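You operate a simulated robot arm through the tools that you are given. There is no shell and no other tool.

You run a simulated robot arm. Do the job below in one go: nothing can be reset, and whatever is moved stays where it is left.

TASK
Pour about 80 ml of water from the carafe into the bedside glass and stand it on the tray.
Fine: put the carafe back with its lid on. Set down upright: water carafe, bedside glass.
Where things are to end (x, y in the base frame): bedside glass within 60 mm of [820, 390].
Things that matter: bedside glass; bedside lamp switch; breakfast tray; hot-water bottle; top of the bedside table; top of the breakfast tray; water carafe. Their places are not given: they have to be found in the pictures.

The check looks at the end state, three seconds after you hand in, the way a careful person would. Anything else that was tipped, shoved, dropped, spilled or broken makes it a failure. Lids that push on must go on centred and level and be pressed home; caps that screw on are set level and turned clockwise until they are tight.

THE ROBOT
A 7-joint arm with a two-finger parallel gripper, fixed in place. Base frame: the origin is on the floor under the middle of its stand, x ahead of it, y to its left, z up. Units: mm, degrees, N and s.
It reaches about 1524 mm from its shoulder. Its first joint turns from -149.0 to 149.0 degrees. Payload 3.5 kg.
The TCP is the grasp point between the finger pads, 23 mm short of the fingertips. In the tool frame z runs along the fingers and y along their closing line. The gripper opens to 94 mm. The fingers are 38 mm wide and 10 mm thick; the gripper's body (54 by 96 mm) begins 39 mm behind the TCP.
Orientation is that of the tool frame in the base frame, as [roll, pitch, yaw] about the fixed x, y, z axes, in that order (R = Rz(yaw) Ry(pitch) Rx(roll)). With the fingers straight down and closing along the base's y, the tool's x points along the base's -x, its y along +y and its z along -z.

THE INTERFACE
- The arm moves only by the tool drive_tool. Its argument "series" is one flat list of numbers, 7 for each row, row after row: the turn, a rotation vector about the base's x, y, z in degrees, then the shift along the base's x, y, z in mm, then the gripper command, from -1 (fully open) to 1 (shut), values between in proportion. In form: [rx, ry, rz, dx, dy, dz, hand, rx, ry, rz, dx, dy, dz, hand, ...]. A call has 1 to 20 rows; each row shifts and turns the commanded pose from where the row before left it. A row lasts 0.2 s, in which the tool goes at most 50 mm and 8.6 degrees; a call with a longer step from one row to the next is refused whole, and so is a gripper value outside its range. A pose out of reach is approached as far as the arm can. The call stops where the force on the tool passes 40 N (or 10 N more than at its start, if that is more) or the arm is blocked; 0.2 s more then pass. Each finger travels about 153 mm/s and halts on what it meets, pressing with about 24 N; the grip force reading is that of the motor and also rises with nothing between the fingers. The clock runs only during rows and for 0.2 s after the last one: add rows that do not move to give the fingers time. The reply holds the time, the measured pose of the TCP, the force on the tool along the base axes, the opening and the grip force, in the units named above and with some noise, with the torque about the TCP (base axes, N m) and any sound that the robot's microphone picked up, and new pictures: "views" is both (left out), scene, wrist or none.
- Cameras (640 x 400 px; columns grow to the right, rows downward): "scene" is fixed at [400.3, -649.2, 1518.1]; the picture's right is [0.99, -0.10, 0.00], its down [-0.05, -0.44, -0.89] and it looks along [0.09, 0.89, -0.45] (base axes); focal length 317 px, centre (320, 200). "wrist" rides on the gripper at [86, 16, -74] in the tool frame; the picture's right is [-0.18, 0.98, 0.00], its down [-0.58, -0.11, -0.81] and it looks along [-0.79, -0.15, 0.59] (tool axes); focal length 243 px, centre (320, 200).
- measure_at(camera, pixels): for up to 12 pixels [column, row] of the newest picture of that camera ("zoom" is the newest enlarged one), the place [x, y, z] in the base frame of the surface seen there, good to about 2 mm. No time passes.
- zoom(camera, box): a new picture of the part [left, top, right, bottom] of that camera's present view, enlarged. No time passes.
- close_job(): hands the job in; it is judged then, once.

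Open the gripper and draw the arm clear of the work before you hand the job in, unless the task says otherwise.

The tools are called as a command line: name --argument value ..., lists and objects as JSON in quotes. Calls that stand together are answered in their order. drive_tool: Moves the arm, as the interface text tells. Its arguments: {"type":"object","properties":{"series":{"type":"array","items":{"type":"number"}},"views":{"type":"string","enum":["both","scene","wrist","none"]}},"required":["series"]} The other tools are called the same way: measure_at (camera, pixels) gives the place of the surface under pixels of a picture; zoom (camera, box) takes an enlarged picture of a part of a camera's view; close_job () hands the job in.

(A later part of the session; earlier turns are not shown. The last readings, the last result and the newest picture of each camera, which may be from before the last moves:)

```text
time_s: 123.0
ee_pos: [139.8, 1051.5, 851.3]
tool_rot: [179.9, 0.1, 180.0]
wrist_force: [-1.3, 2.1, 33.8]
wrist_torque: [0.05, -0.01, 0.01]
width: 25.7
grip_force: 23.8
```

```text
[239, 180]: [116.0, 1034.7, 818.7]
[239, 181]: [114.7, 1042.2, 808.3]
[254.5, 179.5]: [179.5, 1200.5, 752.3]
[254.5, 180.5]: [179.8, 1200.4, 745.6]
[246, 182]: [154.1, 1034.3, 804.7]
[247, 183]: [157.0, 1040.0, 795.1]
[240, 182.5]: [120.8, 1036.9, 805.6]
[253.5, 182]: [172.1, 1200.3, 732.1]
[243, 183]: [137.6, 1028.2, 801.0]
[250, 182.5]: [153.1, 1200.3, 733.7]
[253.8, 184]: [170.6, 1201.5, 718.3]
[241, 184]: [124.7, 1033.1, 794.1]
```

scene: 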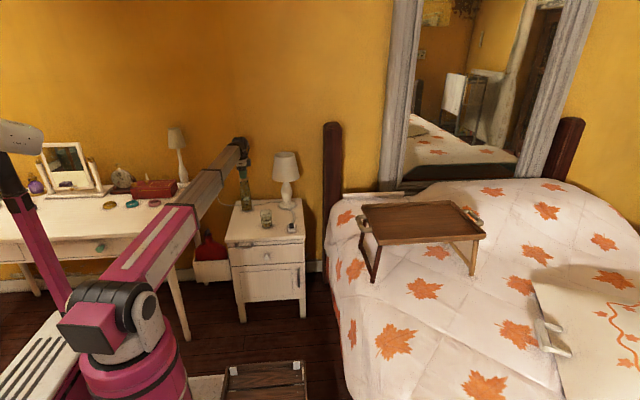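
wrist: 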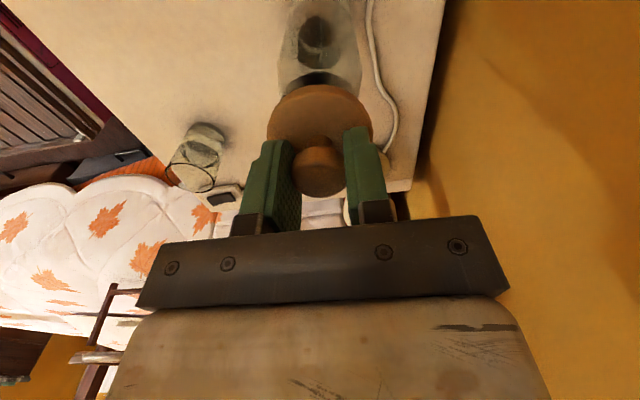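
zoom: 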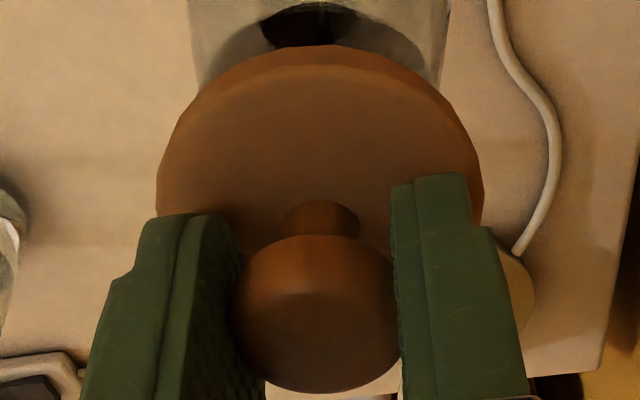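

The disc top reads z≈823.7, equal to the original seated height, and the lid centre (137,1053) matches the mouth. To press it fully home I relieve the force, release the knob and will push on its top with closed fingers.

drive_tool --series '[0, 0, 0, 0, 0, 2, 1, 0, 0, 0, 0, 0, 0.5, 1, 0, 0, 0, 0, 0, 0, 0.4, 0, 0, 0, 0, 0, 0, 0.2, 0, 0, 0, 0, 0, 0, 0, 0, 0, 0, 0, 0, 0, 0, 0, 0, 0, 0, 0, 15, -0.2, 0, 0, 0, 0, 0, 30, -0.2, 0, 0, 0, 0, 0, 10, 0.5, 0, 0, 0, 0, 0, 0, 1, 0, 0, 0, 0, 0, 0, 1]' --views "both"

zoom --camera "scene" --box '[228, 150, 264, 215]'

zoom --camera "wrist" --box '[240, 0, 400, 220]'

```text
time_s: 125.4
ee_pos: [138.0, 1053.8, 907.4]
tool_rot: [180.0, 0.0, 180.0]
wrist_force: [0.4, 0.1, 0.6]
wrist_torque: [0.01, 0.02, 0.0]
width: 0.0
grip_force: 23.6
heard: snap
```

scene: 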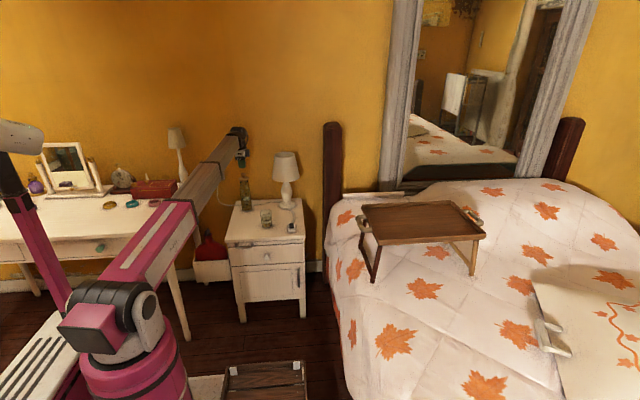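
wrist: 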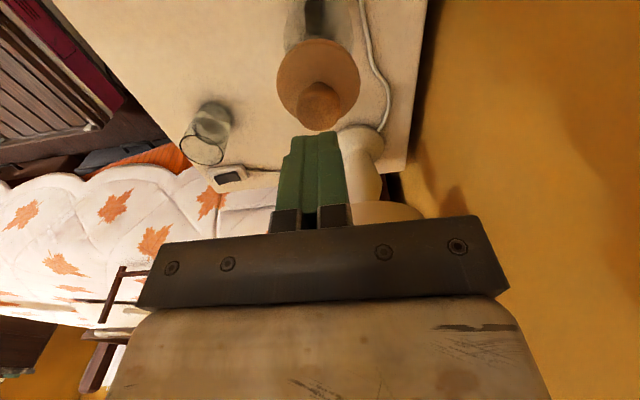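

```text
6.15 times, centred on (246, 182) of scene
```

zoom: 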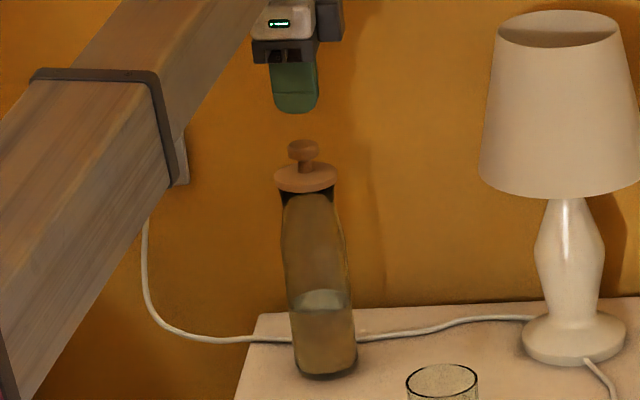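

```text
1.82 times, centred on (320, 110) of wrist
```

zoom: 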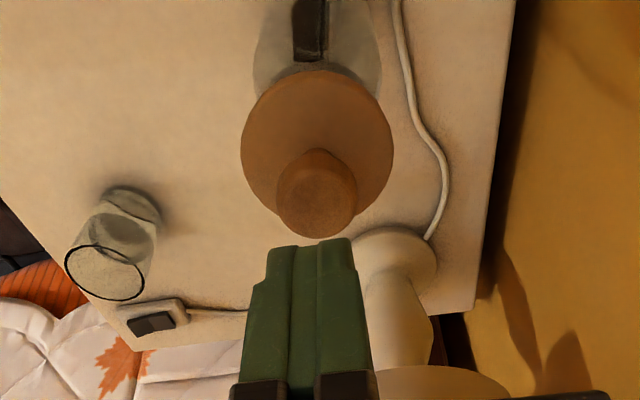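

A snap was heard during that release — possibly the lid unseating slightly as I relieved the force. The lid still sits on the mouth; I measure whether it is centred and level.

measure_at --camera "zoom" --pixels '[[245, 150], [250, 120], [270, 95], [318, 72], [360, 90], [385, 120], [390, 150], [300, 120], [340, 120], [320, 195], [300, 195], [340, 195]]'

zoom --camera "scene" --box '[234, 165, 258, 195]'

measure_at --camera "zoom" --pixels '[[250, 190], [360, 190], [305, 215], [305, 205], [305, 170], [270, 175], [340, 175], [305, 125], [262, 210], [350, 208], [300, 225], [305, 110]]'

```text
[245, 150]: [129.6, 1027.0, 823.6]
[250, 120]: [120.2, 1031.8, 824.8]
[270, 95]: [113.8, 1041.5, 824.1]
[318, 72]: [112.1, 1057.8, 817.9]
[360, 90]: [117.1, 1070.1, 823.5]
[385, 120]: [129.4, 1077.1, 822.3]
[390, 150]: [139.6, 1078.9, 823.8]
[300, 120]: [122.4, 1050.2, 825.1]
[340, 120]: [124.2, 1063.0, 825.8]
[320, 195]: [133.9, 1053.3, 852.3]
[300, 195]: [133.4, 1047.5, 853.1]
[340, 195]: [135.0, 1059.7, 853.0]
```

```text
13.33 times, centred on (246, 180) of scene
```

zoom: 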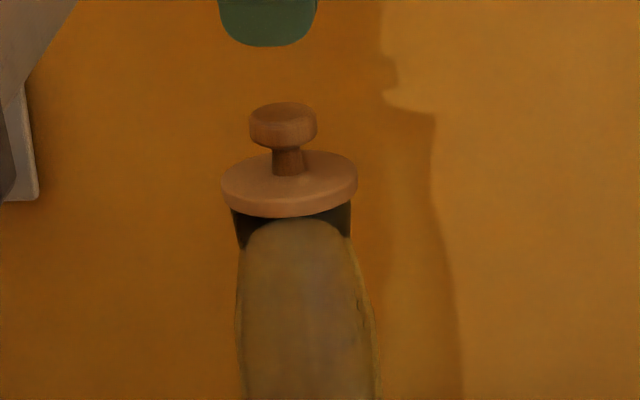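

```text
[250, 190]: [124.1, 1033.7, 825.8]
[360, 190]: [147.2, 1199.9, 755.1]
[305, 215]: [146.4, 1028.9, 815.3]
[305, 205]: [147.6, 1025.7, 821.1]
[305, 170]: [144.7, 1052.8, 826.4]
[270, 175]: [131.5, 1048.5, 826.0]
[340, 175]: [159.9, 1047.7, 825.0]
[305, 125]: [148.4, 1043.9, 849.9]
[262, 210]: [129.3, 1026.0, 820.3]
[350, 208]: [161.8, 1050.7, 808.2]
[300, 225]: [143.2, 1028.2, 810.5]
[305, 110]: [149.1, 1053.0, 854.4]
```

The lid lies level (disc top ≈824–826) and centred within ~1 mm. I press down on the knob's top with the closed fingertips, stepwise, listening for the snap.

drive_tool --series '[0, 0, 0, -1, 0, -10, 1, 0, 0, 0, 0, 0, -10, 1, 0, 0, 0, 0, 0, -5, 1, 0, 0, 0, 0, 0, 0, 1]' --views "none"

drive_tool --series '[0, 0, 0, 0, 0, -2, 1, 0, 0, 0, 0, 0, -1, 1, 0, 0, 0, 0, 0, 0, 1]' --views "none"

drive_tool --series '[0, 0, 0, 0, 0, -1, 1, 0, 0, 0, 0, 0, 0, 1]' --views "none"

```text
time_s: 126.4
ee_pos: [136.2, 1051.7, 882.2]
tool_rot: [-180.0, 0.0, -180.0]
wrist_force: [0.0, -0.4, 1.1]
wrist_torque: [-0.03, 0.0, -0.01]
width: 0.1
grip_force: 24.1
```

```text
time_s: 127.2
ee_pos: [136.5, 1052.1, 880.2]
tool_rot: [-180.0, -0.1, -180.0]
wrist_force: [-0.3, 1.0, 0.3]
wrist_torque: [0.03, 0.02, 0.03]
width: 0.0
grip_force: 23.9
```

```text
time_s: 127.8
ee_pos: [135.6, 1051.3, 878.6]
tool_rot: [-179.9, 0.0, 180.0]
wrist_force: [0.3, 0.4, 0.2]
wrist_torque: [0.01, -0.04, 0.01]
width: 0.1
grip_force: 24.0
```

Not touching yet (commanded z≈876.7). I continue down in small steps.

drive_tool --series '[0, 0, 0, 0, 0, -1, 1, 0, 0, 0, 0, 0, 0, 1]' --views "none"

drive_tool --series '[0, 0, 0, 0, 0, -1, 1, 0, 0, 0, 0, 0, 0, 1]' --views "none"

drive_tool --series '[0, 0, 0, 0, 0, -1, 1, 0, 0, 0, 0, 0, 0, 1]' --views "none"

```text
time_s: 128.4
ee_pos: [136.1, 1050.3, 876.9]
tool_rot: [180.0, 0.0, 180.0]
wrist_force: [0.5, 0.5, -0.8]
wrist_torque: [0.02, 0.0, -0.03]
width: 0.0
grip_force: 23.8
```

```text
time_s: 129.0
ee_pos: [136.5, 1052.9, 875.7]
tool_rot: [-180.0, 0.0, -179.9]
wrist_force: [-0.2, 0.0, -0.2]
wrist_torque: [0.02, 0.02, 0.02]
width: 0.0
grip_force: 24.1
```

```text
time_s: 129.6
ee_pos: [136.6, 1050.8, 876.0]
tool_rot: [180.0, 0.0, 179.9]
wrist_force: [0.6, 0.4, 0.2]
wrist_torque: [0.0, 0.0, 0.0]
width: 0.0
grip_force: 24.2
```

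Still free at commanded z≈873.7; continuing.

drive_tool --series '[0, 0, 0, 0, 0, -1, 1, 0, 0, 0, 0, 0, 0, 1]' --views "none"

drive_tool --series '[0, 0, 0, 0, 0, -1, 1, 0, 0, 0, 0, 0, 0, 1]' --views "wrist"

zoom --camera "scene" --box '[234, 160, 258, 195]'

```text
time_s: 130.2
ee_pos: [137.4, 1051.0, 875.2]
tool_rot: [-179.9, 0.0, 180.0]
wrist_force: [0.3, 0.4, 3.9]
wrist_torque: [-0.02, 0.04, 0.03]
width: 0.1
grip_force: 24.1
```

```text
time_s: 130.8
ee_pos: [137.7, 1052.2, 874.4]
tool_rot: [179.9, 0.0, -180.0]
wrist_force: [0.0, -1.0, 27.3]
wrist_torque: [0.03, 0.08, 0.02]
width: 0.0
grip_force: 23.6
```

wrist: 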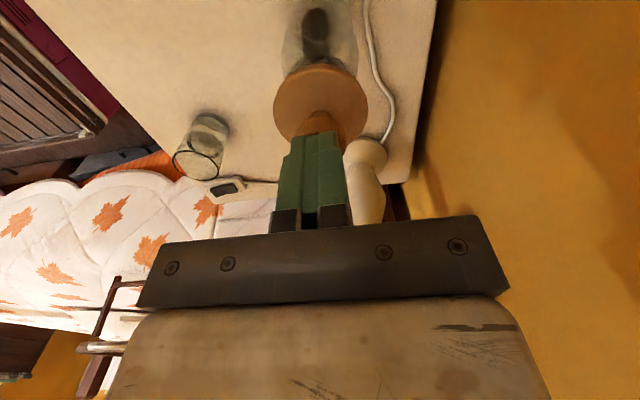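

```text
11.43 times, centred on (246, 178) of scene
```

zoom: 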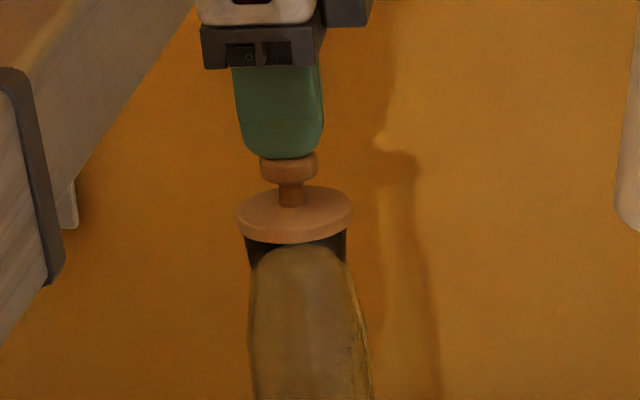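

The fingertips press the knob with 27 N, lid level. I press a bit harder, up to just under 40 N.

drive_tool --series '[0, 0, 0, 0, 0, -0.5, 1, 0, 0, 0, 0, 0, 0, 1]' --views "none"

drive_tool --series '[0, 0, 0, 0, 0, -0.4, 1, 0, 0, 0, 0, 0, 0, 1]' --views "none"

```text
time_s: 131.5
ee_pos: [137.0, 1052.1, 873.9]
tool_rot: [179.9, 0.1, 179.8]
wrist_force: [-0.4, -2.2, 15.3]
wrist_torque: [-0.04, -0.06, 0.0]
width: 0.1
grip_force: 23.2
stopped in row 2: the force on the tool passed its limit at 40 N (the readings are from after the stop); the commanded pose is now the measured one
```

```text
time_s: 132.1
ee_pos: [137.5, 1051.7, 875.2]
tool_rot: [179.9, 0.2, 180.0]
wrist_force: [0.3, -2.6, 25.9]
wrist_torque: [-0.06, 0.01, 0.0]
width: 0.2
grip_force: 23.7
```

The push exceeded 40 N momentarily with the lid level and supported. I retreat straight up with closed fingers and inspect the lid.

drive_tool --series '[0, 0, 0, 0, 0, 5, 1, 0, 0, 0, 0, 0, 20, 1, 0, 0, 0, 0, 0, 30, 1, 0, 0, 0, 0, 0, 20, 1, 0, 0, 0, 0, 0, 0, 1]' --views "both"

zoom --camera "wrist" --box '[250, 0, 400, 100]'

measure_at --camera "zoom" --pixels '[[165, 180], [180, 120], [220, 60], [290, 25], [360, 40], [420, 90], [450, 150], [455, 200], [250, 120], [350, 120], [300, 250], [300, 290]]'

zoom --camera "scene" --box '[215, 165, 279, 230]'

```text
time_s: 133.3
ee_pos: [137.5, 1053.6, 943.6]
tool_rot: [-180.0, 0.1, -180.0]
wrist_force: [-0.5, -0.4, 0.7]
wrist_torque: [-0.02, 0.0, 0.03]
width: 0.0
grip_force: 23.5
```

scene: 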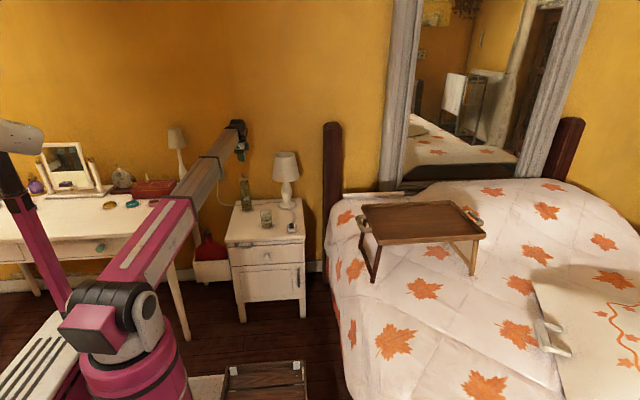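
wrist: 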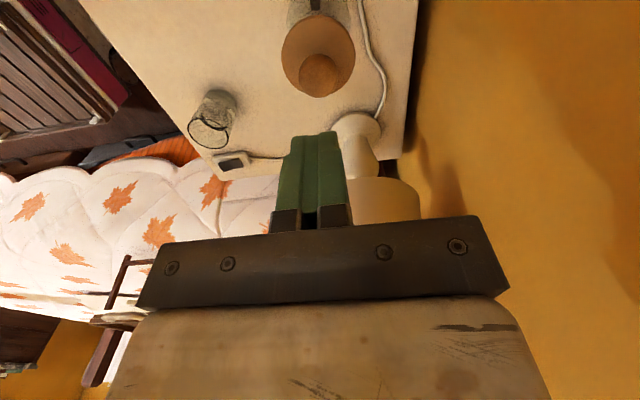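

```text
4.00 times, centred on (325, 50) of wrist
```

zoom: 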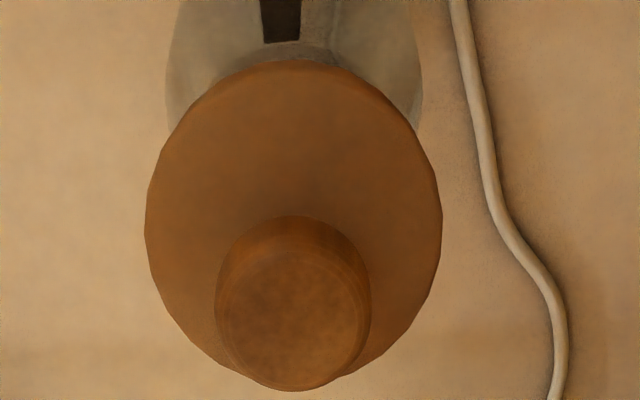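

```text
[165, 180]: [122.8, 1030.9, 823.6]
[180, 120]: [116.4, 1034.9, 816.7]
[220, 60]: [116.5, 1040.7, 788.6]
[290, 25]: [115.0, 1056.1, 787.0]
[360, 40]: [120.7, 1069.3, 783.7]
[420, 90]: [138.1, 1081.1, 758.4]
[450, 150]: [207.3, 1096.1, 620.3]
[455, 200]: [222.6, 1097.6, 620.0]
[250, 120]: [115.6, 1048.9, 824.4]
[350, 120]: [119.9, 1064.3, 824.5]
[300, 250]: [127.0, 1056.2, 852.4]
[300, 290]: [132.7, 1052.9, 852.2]
```

```text
6.15 times, centred on (247, 198) of scene
```

zoom: 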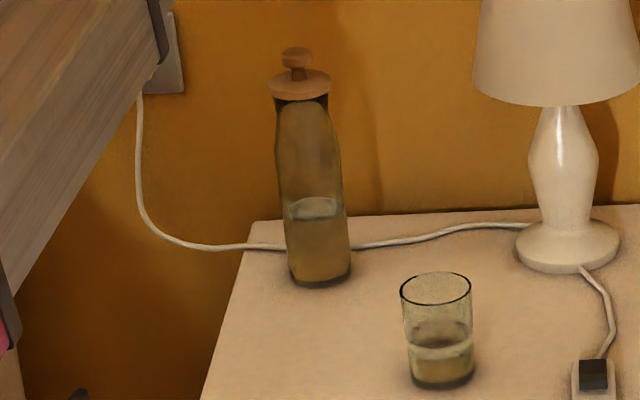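

The lid sits at its original height (knob top z≈852.3, disc ≈824) level and centred, so the carafe is closed. Next is the glass: I rise a little, open the gripper and move above the glass at about (264,850).

drive_tool --series '[0, 0, 0, 0, 0, 10, 1, 0, 0, 0, 12, -20, 0, 0, 0, 0, 0, 20, -32, 0, -1, 0, 0, 0, 20, -32, 0, -1, 0, 0, 0, 20, -32, 0, -1, 0, 0, 0, 20, -32, 0, -1, 0, 0, 0, 20, -32, 0, -1, 0, 0, 0, 15, -22, -20, -1, 0, 0, 0, 0, 0, -40, -1, 0, 0, 0, 0, 0, -30, -1, 0, 0, 0, 0, 0, 0, -1, 0, 0, 0, 0, 0, 0, -1]' --views "both"

zoom --camera "wrist" --box '[240, 0, 420, 110]'

```text
time_s: 135.9
ee_pos: [264.2, 850.4, 866.7]
tool_rot: [179.9, 0.1, 179.9]
wrist_force: [-0.3, 0.1, 0.1]
wrist_torque: [0.04, -0.04, 0.02]
width: 94.1
grip_force: 0.0
```

scene: 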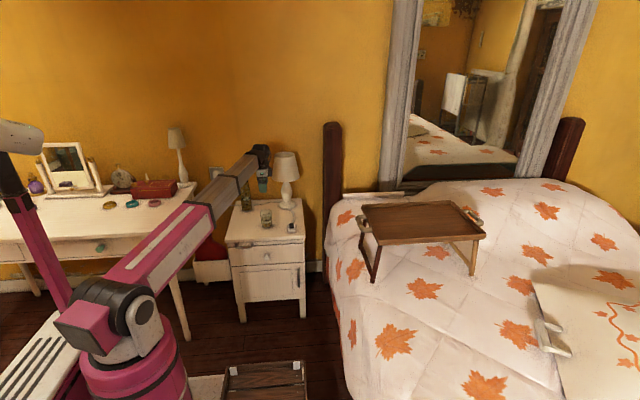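
wrist: 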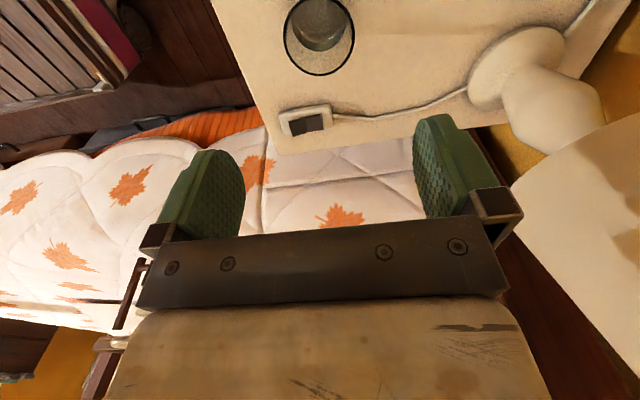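

```text
3.56 times, centred on (330, 55) of wrist
```

zoom: 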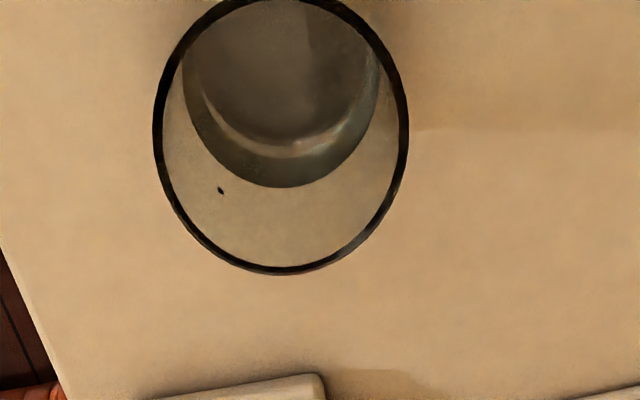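

The glass rim appears at wrist (319,36), laterally centred between the fingers. I measure the rim and water surface once more before gripping.

measure_at --camera "zoom" --pixels '[[155, 130], [406, 130], [280, 271], [340, 255], [220, 253], [170, 195], [395, 195], [280, 80], [240, 60], [330, 60], [280, 120], [300, 170]]'

```text
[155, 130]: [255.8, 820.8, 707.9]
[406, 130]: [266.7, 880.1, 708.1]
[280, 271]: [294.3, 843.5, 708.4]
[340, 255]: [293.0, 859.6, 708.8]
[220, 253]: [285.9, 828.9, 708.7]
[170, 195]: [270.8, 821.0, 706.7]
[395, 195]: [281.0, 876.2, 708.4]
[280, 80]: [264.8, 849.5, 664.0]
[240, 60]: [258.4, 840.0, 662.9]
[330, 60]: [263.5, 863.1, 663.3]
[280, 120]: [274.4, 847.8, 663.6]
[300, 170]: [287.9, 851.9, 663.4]
```

Rim centre (264.6,850.3) matches the TCP; water surface z≈663.4 (≈77 ml). I descend straight to z≈686 and close on the glass.

drive_tool --series '[0, 0, 0, 0, 0, -30, -1, 0, 0, 0, 0, 0, -40, -1, 0, 0, 0, 0, 0, -40, -1, 0, 0, 0, 0, 0, -35, -1, 0, 0, 0, 0, 0, -22, -1, 0, 0, 0, 0, 0, -10, -1, 0, 0, 0, 0, 0, -4, -1, 0, 0, 0, 0, 0, 0, -1, 0, 0, 0, 0, 0, 0, -1]' --views "wrist"

drive_tool --series '[0, 0, 0, 0, 0, 0, -0.6, 0, 0, 0, 0, 0, 0, -0.4, 0, 0, 0, 0, 0, 0, -0.3, 0, 0, 0, 0, 0, 0, 0, 0, 0, 0, 0, 0, 0, 1, 0, 0, 0, 0, 0, 0, 1, 0, 0, 0, 0, 0, 0, 1]' --views "wrist"

```text
time_s: 137.9
ee_pos: [266.2, 849.3, 686.2]
tool_rot: [180.0, 0.1, 180.0]
wrist_force: [-0.1, 0.5, 0.3]
wrist_torque: [-0.02, 0.0, 0.04]
width: 94.2
grip_force: 0.1
```

wrist: 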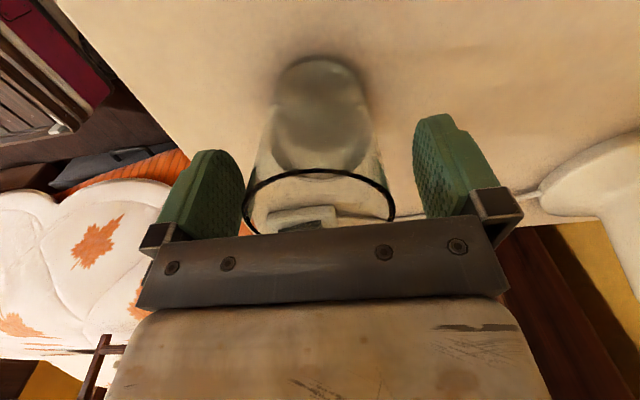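

```text
time_s: 139.5
ee_pos: [266.6, 849.9, 687.6]
tool_rot: [179.8, 0.1, 180.0]
wrist_force: [0.3, -0.6, 1.1]
wrist_torque: [0.01, -0.04, -0.01]
width: 59.8
grip_force: 24.0
```

wrist: 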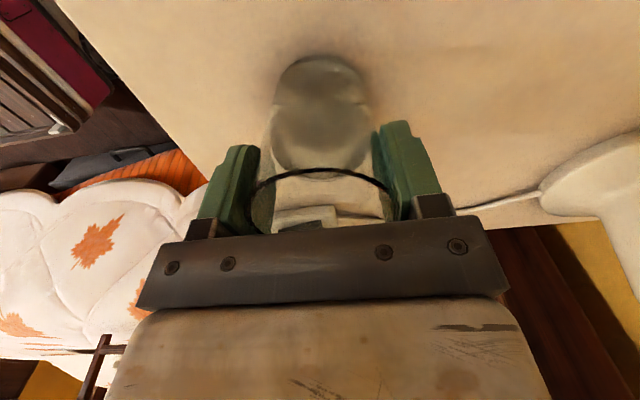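

The glass is gripped (59.8 mm, 24 N). I lift very gently 30 mm and compare the rim position in the wrist view (row ≈172) for any slip.

drive_tool --series '[0, 0, 0, 0, 0, 1.5, 1, 0, 0, 0, 0, 0, 2.5, 1, 0, 0, 0, 0, 0, 4, 1, 0, 0, 0, 0, 0, 6, 1, 0, 0, 0, 0, 0, 6, 1, 0, 0, 0, 0, 0, 5, 1, 0, 0, 0, 0, 0, 3, 1, 0, 0, 0, 0, 0, 2, 1, 0, 0, 0, 0, 0, 0, 1, 0, 0, 0, 0, 0, 0, 1]' --views "both"

zoom --camera "scene" --box '[230, 190, 300, 235]'

```text
time_s: 141.7
ee_pos: [265.5, 850.5, 716.6]
tool_rot: [-180.0, 0.1, 180.0]
wrist_force: [0.4, -0.2, -1.8]
wrist_torque: [0.05, -0.01, 0.01]
width: 59.3
grip_force: 24.3
```

scene: 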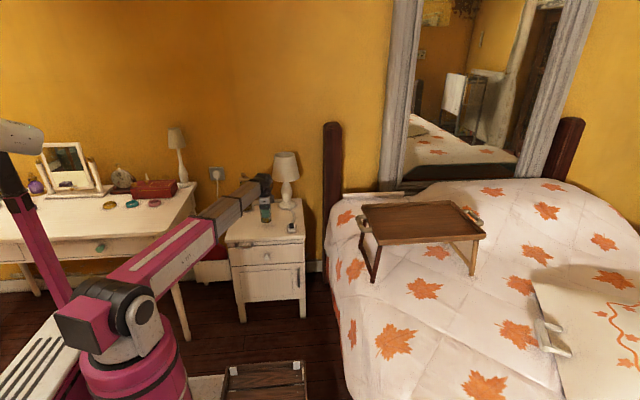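
wrist: 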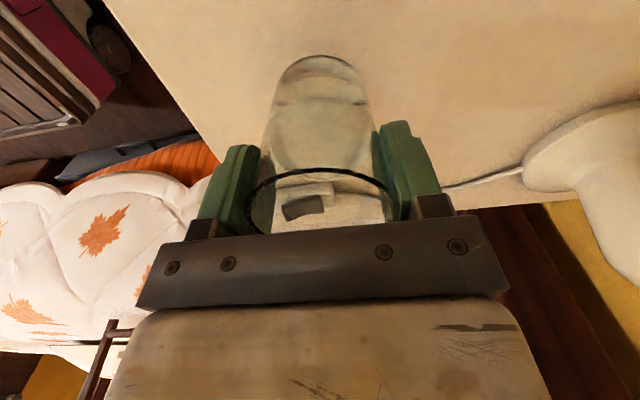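

```text
8.89 times, centred on (265, 212) of scene
```

zoom: 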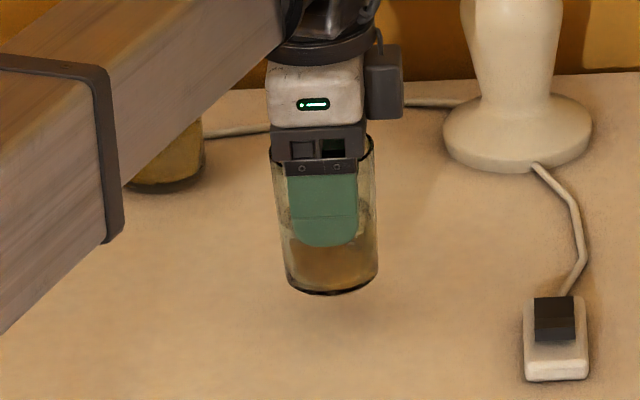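

The glass rises with the gripper (no slip, base clear of the table). I lift it smoothly to about z≈1017, high enough for the tray rim at 895.

drive_tool --series '[0, 0, 0, 0, 0, 3, 1, 0, 0, 0, 0, 0, 7, 1, 0, 0, 0, 0, 0, 12, 1, 0, 0, 0, 0, 0, 17, 1, 0, 0, 0, 0, 0, 20, 1, 0, 0, 0, 0, 0, 22, 1, 0, 0, 0, 0, 0, 22, 1, 0, 0, 0, 0, 0, 22, 1, 0, 0, 0, 0, 0, 22, 1, 0, 0, 0, 0, 0, 22, 1, 0, 0, 0, 0, 0, 22, 1, 0, 0, 0, 0, 0, 22, 1, 0, 0, 0, 0, 0, 22, 1, 0, 0, 0, 0, 0, 20, 1, 0, 0, 0, 0, 0, 17, 1, 0, 0, 0, 0, 0, 14, 1, 0, 0, 0, 0, 0, 9, 1, 0, 0, 0, 0, 0, 5, 1, 0, 0, 0, 0, 0, 0, 1, 0, 0, 0, 0, 0, 0, 1]' --views "both"

```text
time_s: 145.9
ee_pos: [264.2, 850.0, 1015.1]
tool_rot: [-180.0, 0.0, -180.0]
wrist_force: [-0.1, -0.2, -2.8]
wrist_torque: [-0.03, -0.01, -0.02]
width: 59.8
grip_force: 24.4
```

scene: 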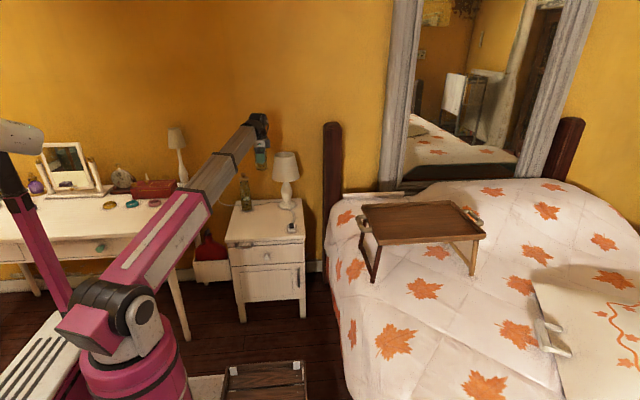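
wrist: 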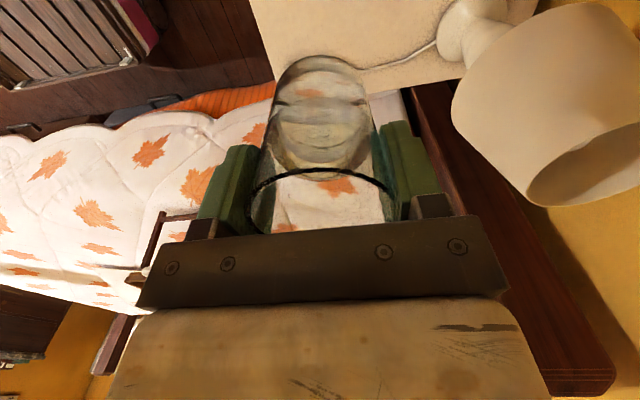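

The glass is held steady at z≈1015 with the water calm. I carry it in two smoothly ramped moves toward (820,390); first half now.

drive_tool --series '[0, 0, 0, 3.1, -2.5, 0, 1, 0, 0, 0, 6.9, -5.7, 0, 1, 0, 0, 0, 10.8, -8.9, 0, 1, 0, 0, 0, 14.6, -12.1, 0, 1, 0, 0, 0, 18.5, -15.3, 0, 1, 0, 0, 0, 21.6, -17.8, 0, 1, 0, 0, 0, 21.2, -17.5, 0, 1, 0, 0, 0, 21.2, -17.5, 0, 1, 0, 0, 0, 21.2, -17.5, 0, 1, 0, 0, 0, 21.2, -17.5, 0, 1, 0, 0, 0, 21.2, -17.5, 0, 1, 0, 0, 0, 21.2, -17.5, 0, 1, 0, 0, 0, 21.6, -17.8, 0, 1, 0, 0, 0, 18.5, -15.3, 0, 1, 0, 0, 0, 14.6, -12.1, 0, 1, 0, 0, 0, 10.8, -8.9, 0, 1, 0, 0, 0, 6.9, -5.7, 0, 1, 0, 0, 0, 3.1, -2.5, 0, 1, 0, 0, 0, 0, 0, 0, 1, 0, 0, 0, 0, 0, 0, 1]' --views "both"

```text
time_s: 150.1
ee_pos: [543.2, 619.8, 1019.4]
tool_rot: [179.9, 0.1, -179.9]
wrist_force: [-0.7, 0.0, -1.5]
wrist_torque: [-0.02, -0.01, 0.02]
width: 59.7
grip_force: 23.9
```

scene: 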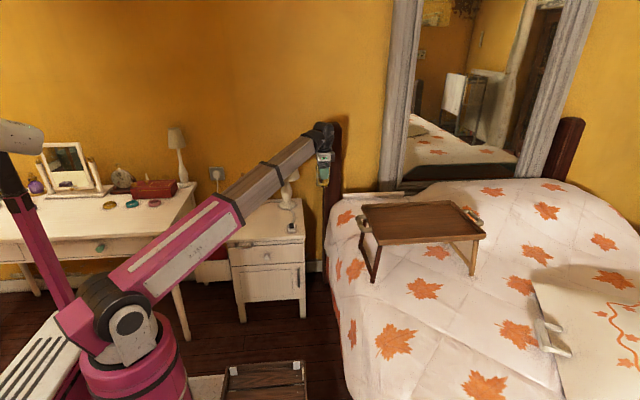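
wrist: 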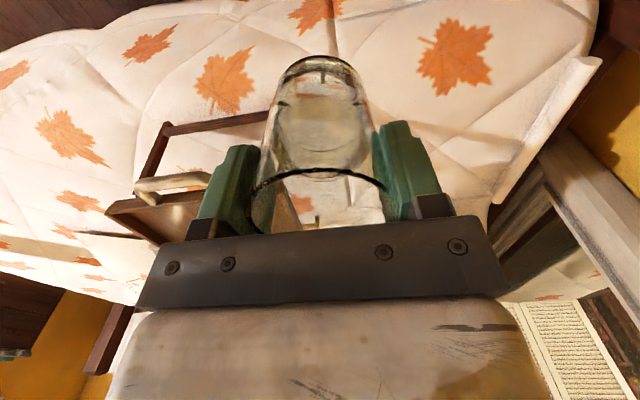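

Halfway, the glass is upright and calm. I carry on with the second half to above the tray target.

drive_tool --series '[0, 0, 0, 3.1, -2.5, 0, 1, 0, 0, 0, 6.9, -5.7, 0, 1, 0, 0, 0, 10.8, -8.9, 0, 1, 0, 0, 0, 14.6, -12.1, 0, 1, 0, 0, 0, 18.5, -15.3, 0, 1, 0, 0, 0, 21.6, -17.8, 0, 1, 0, 0, 0, 21.2, -17.5, 0, 1, 0, 0, 0, 21.2, -17.5, 0, 1, 0, 0, 0, 21.2, -17.5, 0, 1, 0, 0, 0, 21.2, -17.5, 0, 1, 0, 0, 0, 21.2, -17.5, 0, 1, 0, 0, 0, 21.2, -17.5, 0, 1, 0, 0, 0, 21.6, -17.8, 0, 1, 0, 0, 0, 18.5, -15.3, 0, 1, 0, 0, 0, 14.6, -12.1, 0, 1, 0, 0, 0, 10.8, -8.9, 0, 1, 0, 0, 0, 6.9, -5.7, 0, 1, 0, 0, 0, 3.1, -2.5, 0, 1, 0, 0, 0, 0, 0, 0, 1, 0, 0, 0, 0, 0, 0, 1]' --views "both"

zoom --camera "scene" --box '[340, 120, 500, 260]'

```text
time_s: 154.3
ee_pos: [819.7, 392.1, 1019.2]
tool_rot: [179.9, 0.0, -180.0]
wrist_force: [0.2, 0.5, -2.3]
wrist_torque: [0.0, -0.04, 0.01]
width: 59.5
grip_force: 24.1
```

scene: 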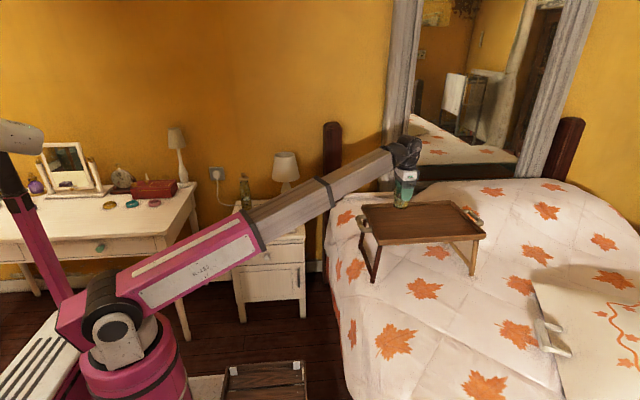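
wrist: 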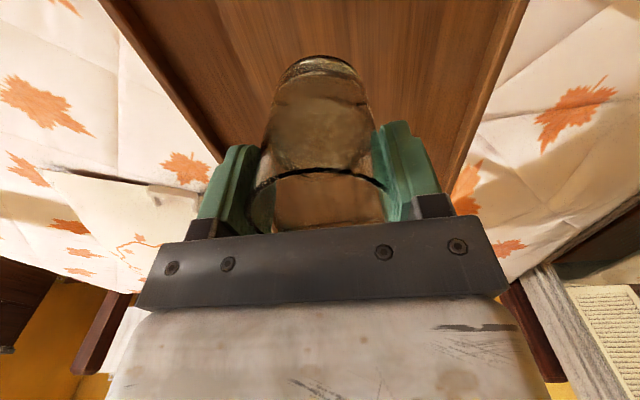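

```text
2.86 times, centred on (420, 190) of scene
```

zoom: 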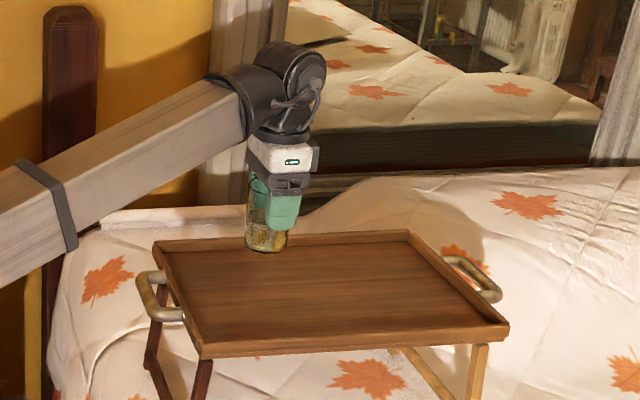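

The glass hovers above the tray at (820,392), base around z≈952. I lower it smoothly by 66 mm toward the tray floor at z≈876.

drive_tool --series '[0, 0, 0, 0, 0, -3, 1, 0, 0, 0, 0, 0, -6, 1, 0, 0, 0, 0, 0, -9, 1, 0, 0, 0, 0, 0, -11, 1, 0, 0, 0, 0, 0, -11, 1, 0, 0, 0, 0, 0, -10, 1, 0, 0, 0, 0, 0, -8, 1, 0, 0, 0, 0, 0, -5, 1, 0, 0, 0, 0, 0, -3, 1, 0, 0, 0, 0, 0, 0, 1, 0, 0, 0, 0, 0, 0, 1]' --views "both"

zoom --camera "scene" --box '[380, 170, 430, 225]'

```text
time_s: 156.7
ee_pos: [820.6, 390.0, 951.4]
tool_rot: [179.9, 0.0, 179.9]
wrist_force: [0.6, -0.5, -2.7]
wrist_torque: [-0.06, -0.01, 0.02]
width: 59.6
grip_force: 23.5
```

scene: 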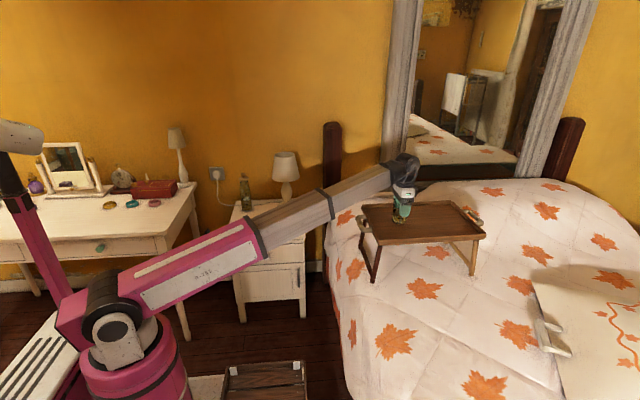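
wrist: 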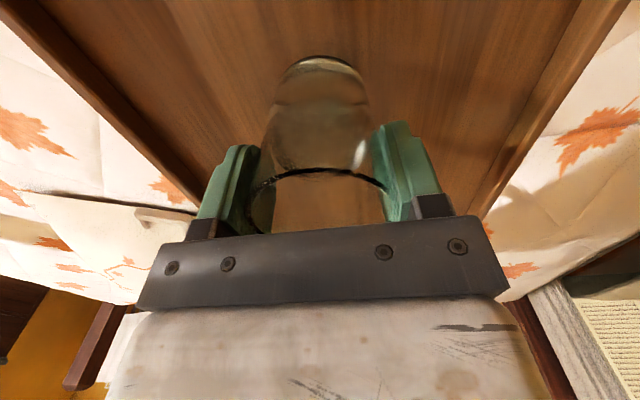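

```text
7.27 times, centred on (405, 198) of scene
```

zoom: 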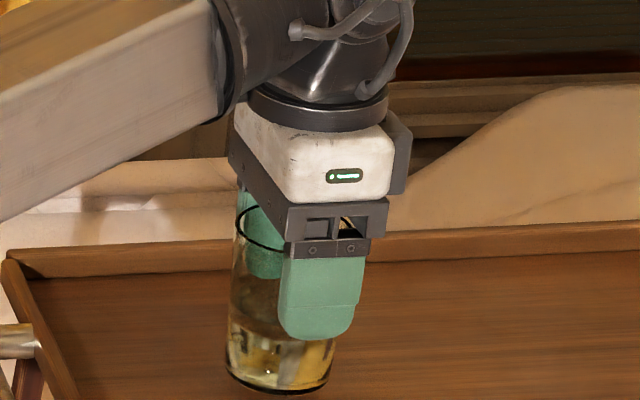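

The base is about 8–9 mm above the tray floor. I lower 5 mm, then in 1 mm steps watching the force.

drive_tool --series '[0, 0, 0, 0, 0, -2, 1, 0, 0, 0, 0, 0, -2, 1, 0, 0, 0, 0, 0, -1, 1, 0, 0, 0, 0, 0, 0, 1]' --views "none"

drive_tool --series '[0, 0, 0, 0, 0, -1, 1, 0, 0, 0, 0, 0, 0, 1]' --views "none"

drive_tool --series '[0, 0, 0, 0, 0, -1, 1, 0, 0, 0, 0, 0, 0, 1]' --views "none"

```text
time_s: 157.7
ee_pos: [819.9, 389.8, 944.7]
tool_rot: [179.9, 0.0, -179.9]
wrist_force: [-0.2, -0.6, -2.9]
wrist_torque: [-0.03, -0.01, 0.02]
width: 59.7
grip_force: 24.4
```

```text
time_s: 158.3
ee_pos: [821.0, 391.3, 943.6]
tool_rot: [180.0, 0.0, 179.9]
wrist_force: [0.2, -0.2, -1.4]
wrist_torque: [0.0, 0.02, 0.0]
width: 59.7
grip_force: 23.8
```

```text
time_s: 158.9
ee_pos: [820.2, 390.7, 943.9]
tool_rot: [179.9, -0.1, 180.0]
wrist_force: [-1.0, -0.6, -2.9]
wrist_torque: [0.01, -0.03, -0.03]
width: 59.7
grip_force: 23.8
```

Still hanging freely (Fz≈−2.5 N). I continue down one millimetre at a time.

drive_tool --series '[0, 0, 0, 0, 0, -1, 1, 0, 0, 0, 0, 0, 0, 1]' --views "none"

drive_tool --series '[0, 0, 0, 0, 0, -0.7, 1, 0, 0, 0, 0, 0, 0, 1]' --views "none"

```text
time_s: 159.5
ee_pos: [820.4, 391.8, 941.2]
tool_rot: [180.0, 0.1, 180.0]
wrist_force: [-0.6, 0.5, -2.3]
wrist_torque: [0.0, 0.0, -0.02]
width: 59.8
grip_force: 23.9
```

```text
time_s: 160.1
ee_pos: [821.1, 391.3, 942.7]
tool_rot: [179.9, 0.0, 180.0]
wrist_force: [0.1, 0.0, -2.6]
wrist_torque: [0.01, -0.02, -0.02]
width: 59.5
grip_force: 24.0
```

No contact yet; I look closely at the gap under the glass and take another small step.

drive_tool --series '[0, 0, 0, 0, 0, -0.7, 1, 0, 0, 0, 0, 0, 0, 1]' --views "scene"

zoom --camera "scene" --box '[388, 195, 420, 232]'

```text
time_s: 160.7
ee_pos: [820.0, 392.0, 943.2]
tool_rot: [180.0, 0.1, -180.0]
wrist_force: [0.7, 0.9, 10.0]
wrist_torque: [-0.09, -0.05, 0.05]
width: 59.7
grip_force: 23.7
```

scene: 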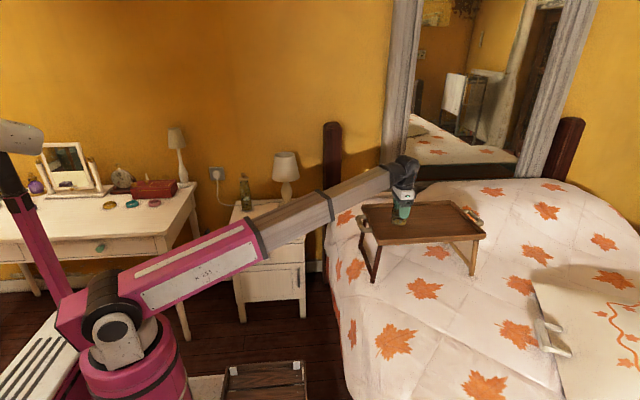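

```text
10.81 times, centred on (404, 214) of scene
```

zoom: 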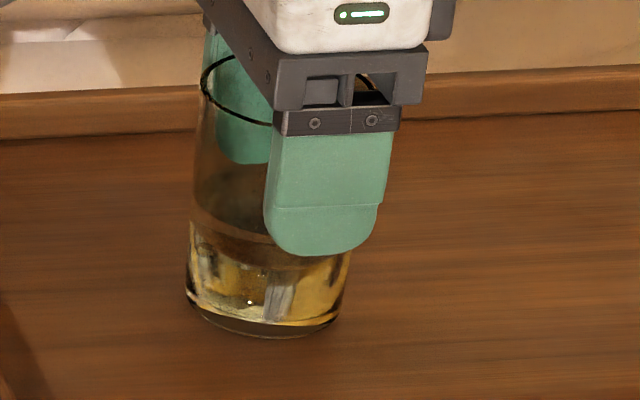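

The glass now stands on the tray (Fz +10 N). I relieve 0.6 mm and open the fingers slowly.

drive_tool --series '[0, 0, 0, 0, 0, 0.6, 1, 0, 0, 0, 0, 0, 0, 1, 0, 0, 0, 0, 0, 0, -0.2, 0, 0, 0, 0, 0, 0, -0.3, 0, 0, 0, 0, 0, 0, -0.4, 0, 0, 0, 0, 0, 0, -0.6, 0, 0, 0, 0, 0, 0, -1, 0, 0, 0, 0, 0, 0, -1]' --views "both"

zoom --camera "scene" --box '[380, 185, 430, 235]'

```text
time_s: 162.5
ee_pos: [820.6, 391.7, 941.3]
tool_rot: [180.0, 0.0, 179.9]
wrist_force: [0.3, 0.7, 0.7]
wrist_torque: [-0.02, 0.0, -0.01]
width: 93.9
grip_force: 0.0
```

scene: 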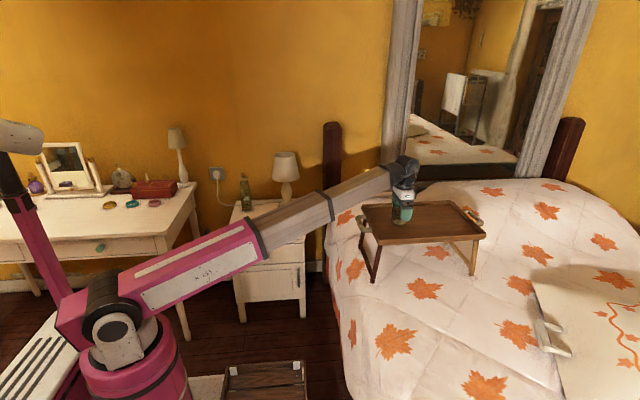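
wrist: 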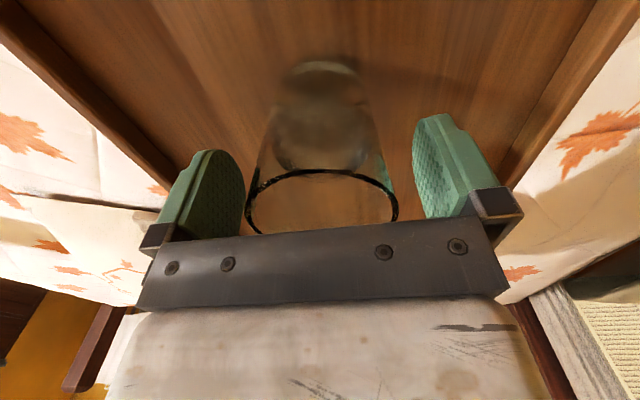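

```text
8.00 times, centred on (405, 210) of scene
```

zoom: 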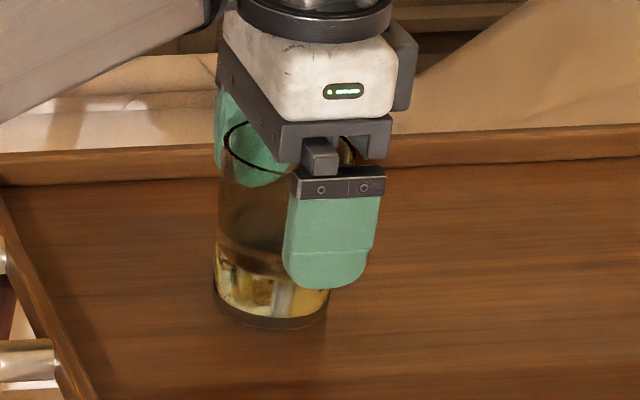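

The glass stands on the tray, fingers open on both sides. I rise straight up, well clear.

drive_tool --series '[0, 0, 0, 0, 0, 5, -1, 0, 0, 0, 0, 0, 12, -1, 0, 0, 0, 0, 0, 25, -1, 0, 0, 0, 0, 0, 40, -1, 0, 0, 0, 0, 0, 45, -1, 0, 0, 0, 0, 0, 45, -1, 0, 0, 0, 0, 0, 40, -1, 0, 0, 0, 0, 0, 0, -1]' --views "both"

zoom --camera "scene" --box '[340, 180, 500, 290]'

zoom --camera "scene" --box '[388, 190, 420, 232]'

```text
time_s: 164.3
ee_pos: [818.8, 389.0, 1154.6]
tool_rot: [180.0, 0.0, 179.9]
wrist_force: [-1.0, 0.9, -0.4]
wrist_torque: [0.01, 0.01, 0.02]
width: 94.2
grip_force: 0.0
```

scene: 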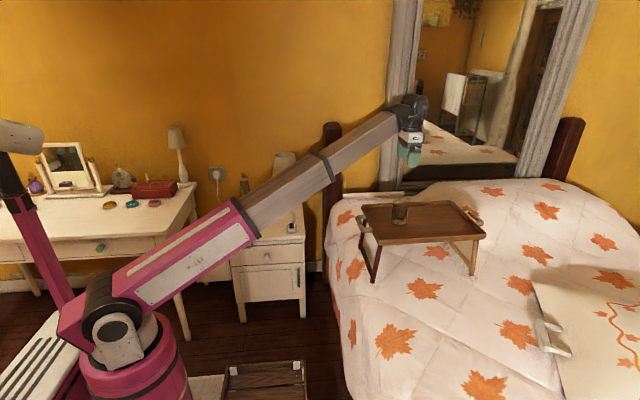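
wrist: 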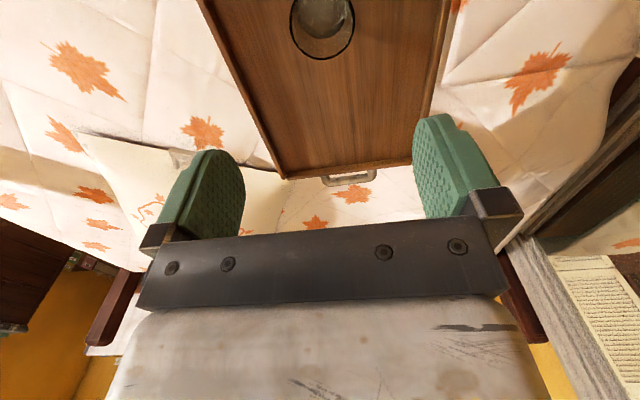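

```text
3.64 times, centred on (420, 235) of scene
```

zoom: 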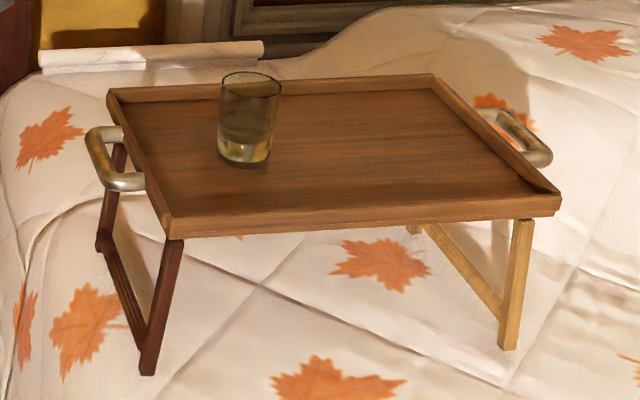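

```text
9.52 times, centred on (404, 211) of scene
```

zoom: 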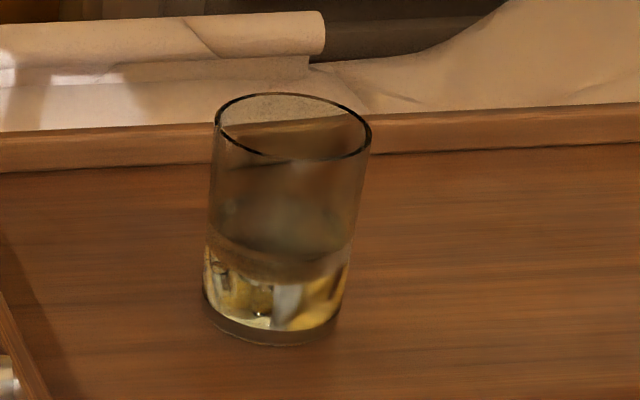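

The glass stands upright on the tray with the water intact. I measure its position and level, then withdraw the arm.

measure_at --camera "scene" --pixels '[[393, 205], [409, 206], [400, 201], [401, 208], [401, 215], [400, 224], [395, 222], [407, 222], [380, 225], [430, 220], [362, 212], [470, 232]]'

measure_at --camera "wrist" --pixels '[[291, 25], [353, 25], [322, 58], [300, 48], [345, 48], [320, 20], [325, 30], [322, 35], [260, 60], [390, 60], [290, 150], [322, 15]]'

drive_tool --series '[0, 0, 0, -10, -5, 10, -1, 0, 0, 0, -25, -13, 15, -1, 0, 0, 0, -38, -20, 10, -1, 0, 0, 0, -40, -20, 0, -1, 0, 0, 0, -40, -20, 0, -1, 0, 0, 0, -40, -20, 0, -1, 0, 0, 0, -40, -20, 0, -1, 0, 0, 0, -40, -20, 0, -1, 0, 0, 0, -40, -20, 0, -1, 0, 0, 0, -30, -15, 0, -1, 0, 0, 0, -15, -8, 0, -1, 0, 0, 0, 0, 0, 0, -1]' --views "both"

```text
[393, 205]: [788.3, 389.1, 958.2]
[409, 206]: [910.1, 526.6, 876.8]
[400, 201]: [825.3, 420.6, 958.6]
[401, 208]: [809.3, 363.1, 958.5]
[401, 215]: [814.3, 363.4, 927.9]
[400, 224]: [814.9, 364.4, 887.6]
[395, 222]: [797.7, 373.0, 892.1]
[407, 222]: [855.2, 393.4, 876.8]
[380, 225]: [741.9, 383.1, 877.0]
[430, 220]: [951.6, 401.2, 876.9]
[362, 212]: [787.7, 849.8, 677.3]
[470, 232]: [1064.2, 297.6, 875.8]
```

```text
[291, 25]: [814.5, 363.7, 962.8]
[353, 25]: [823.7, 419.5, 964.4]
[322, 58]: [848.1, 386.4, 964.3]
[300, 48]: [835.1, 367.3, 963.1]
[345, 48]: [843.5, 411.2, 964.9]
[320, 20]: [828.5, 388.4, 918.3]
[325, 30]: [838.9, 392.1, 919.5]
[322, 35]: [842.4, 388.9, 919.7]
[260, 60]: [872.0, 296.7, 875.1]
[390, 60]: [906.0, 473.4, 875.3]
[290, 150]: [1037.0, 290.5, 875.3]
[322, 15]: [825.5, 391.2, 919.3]
```

```text
time_s: 166.9
ee_pos: [528.6, 236.0, 1052.3]
tool_rot: [179.7, 0.6, -180.0]
wrist_force: [-0.1, 0.0, 0.1]
wrist_torque: [-0.04, -0.03, -0.01]
width: 94.2
grip_force: 0.0
out of reach, approached as far as the arm can: row 3, 4, 5, 6, 7, 8, 9, 10, 11
```

scene: 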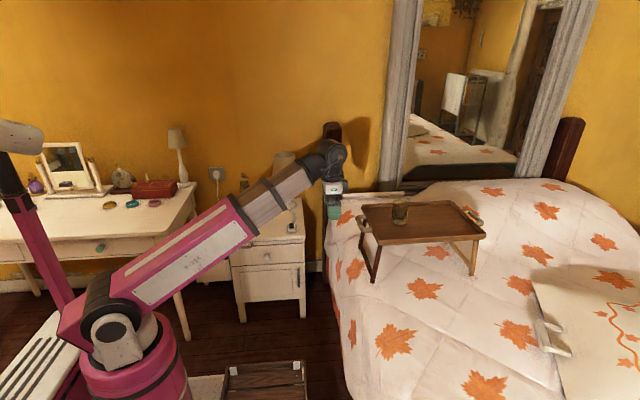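
wrist: 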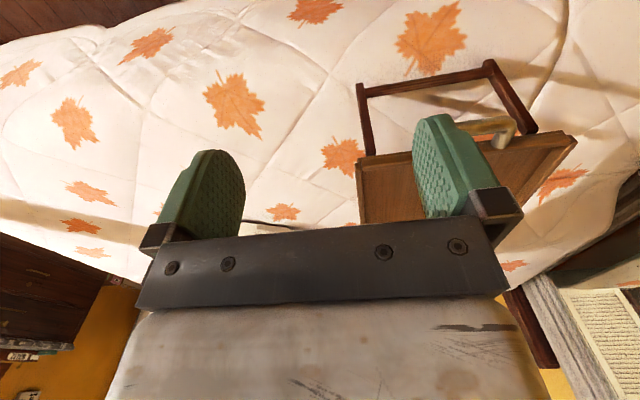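

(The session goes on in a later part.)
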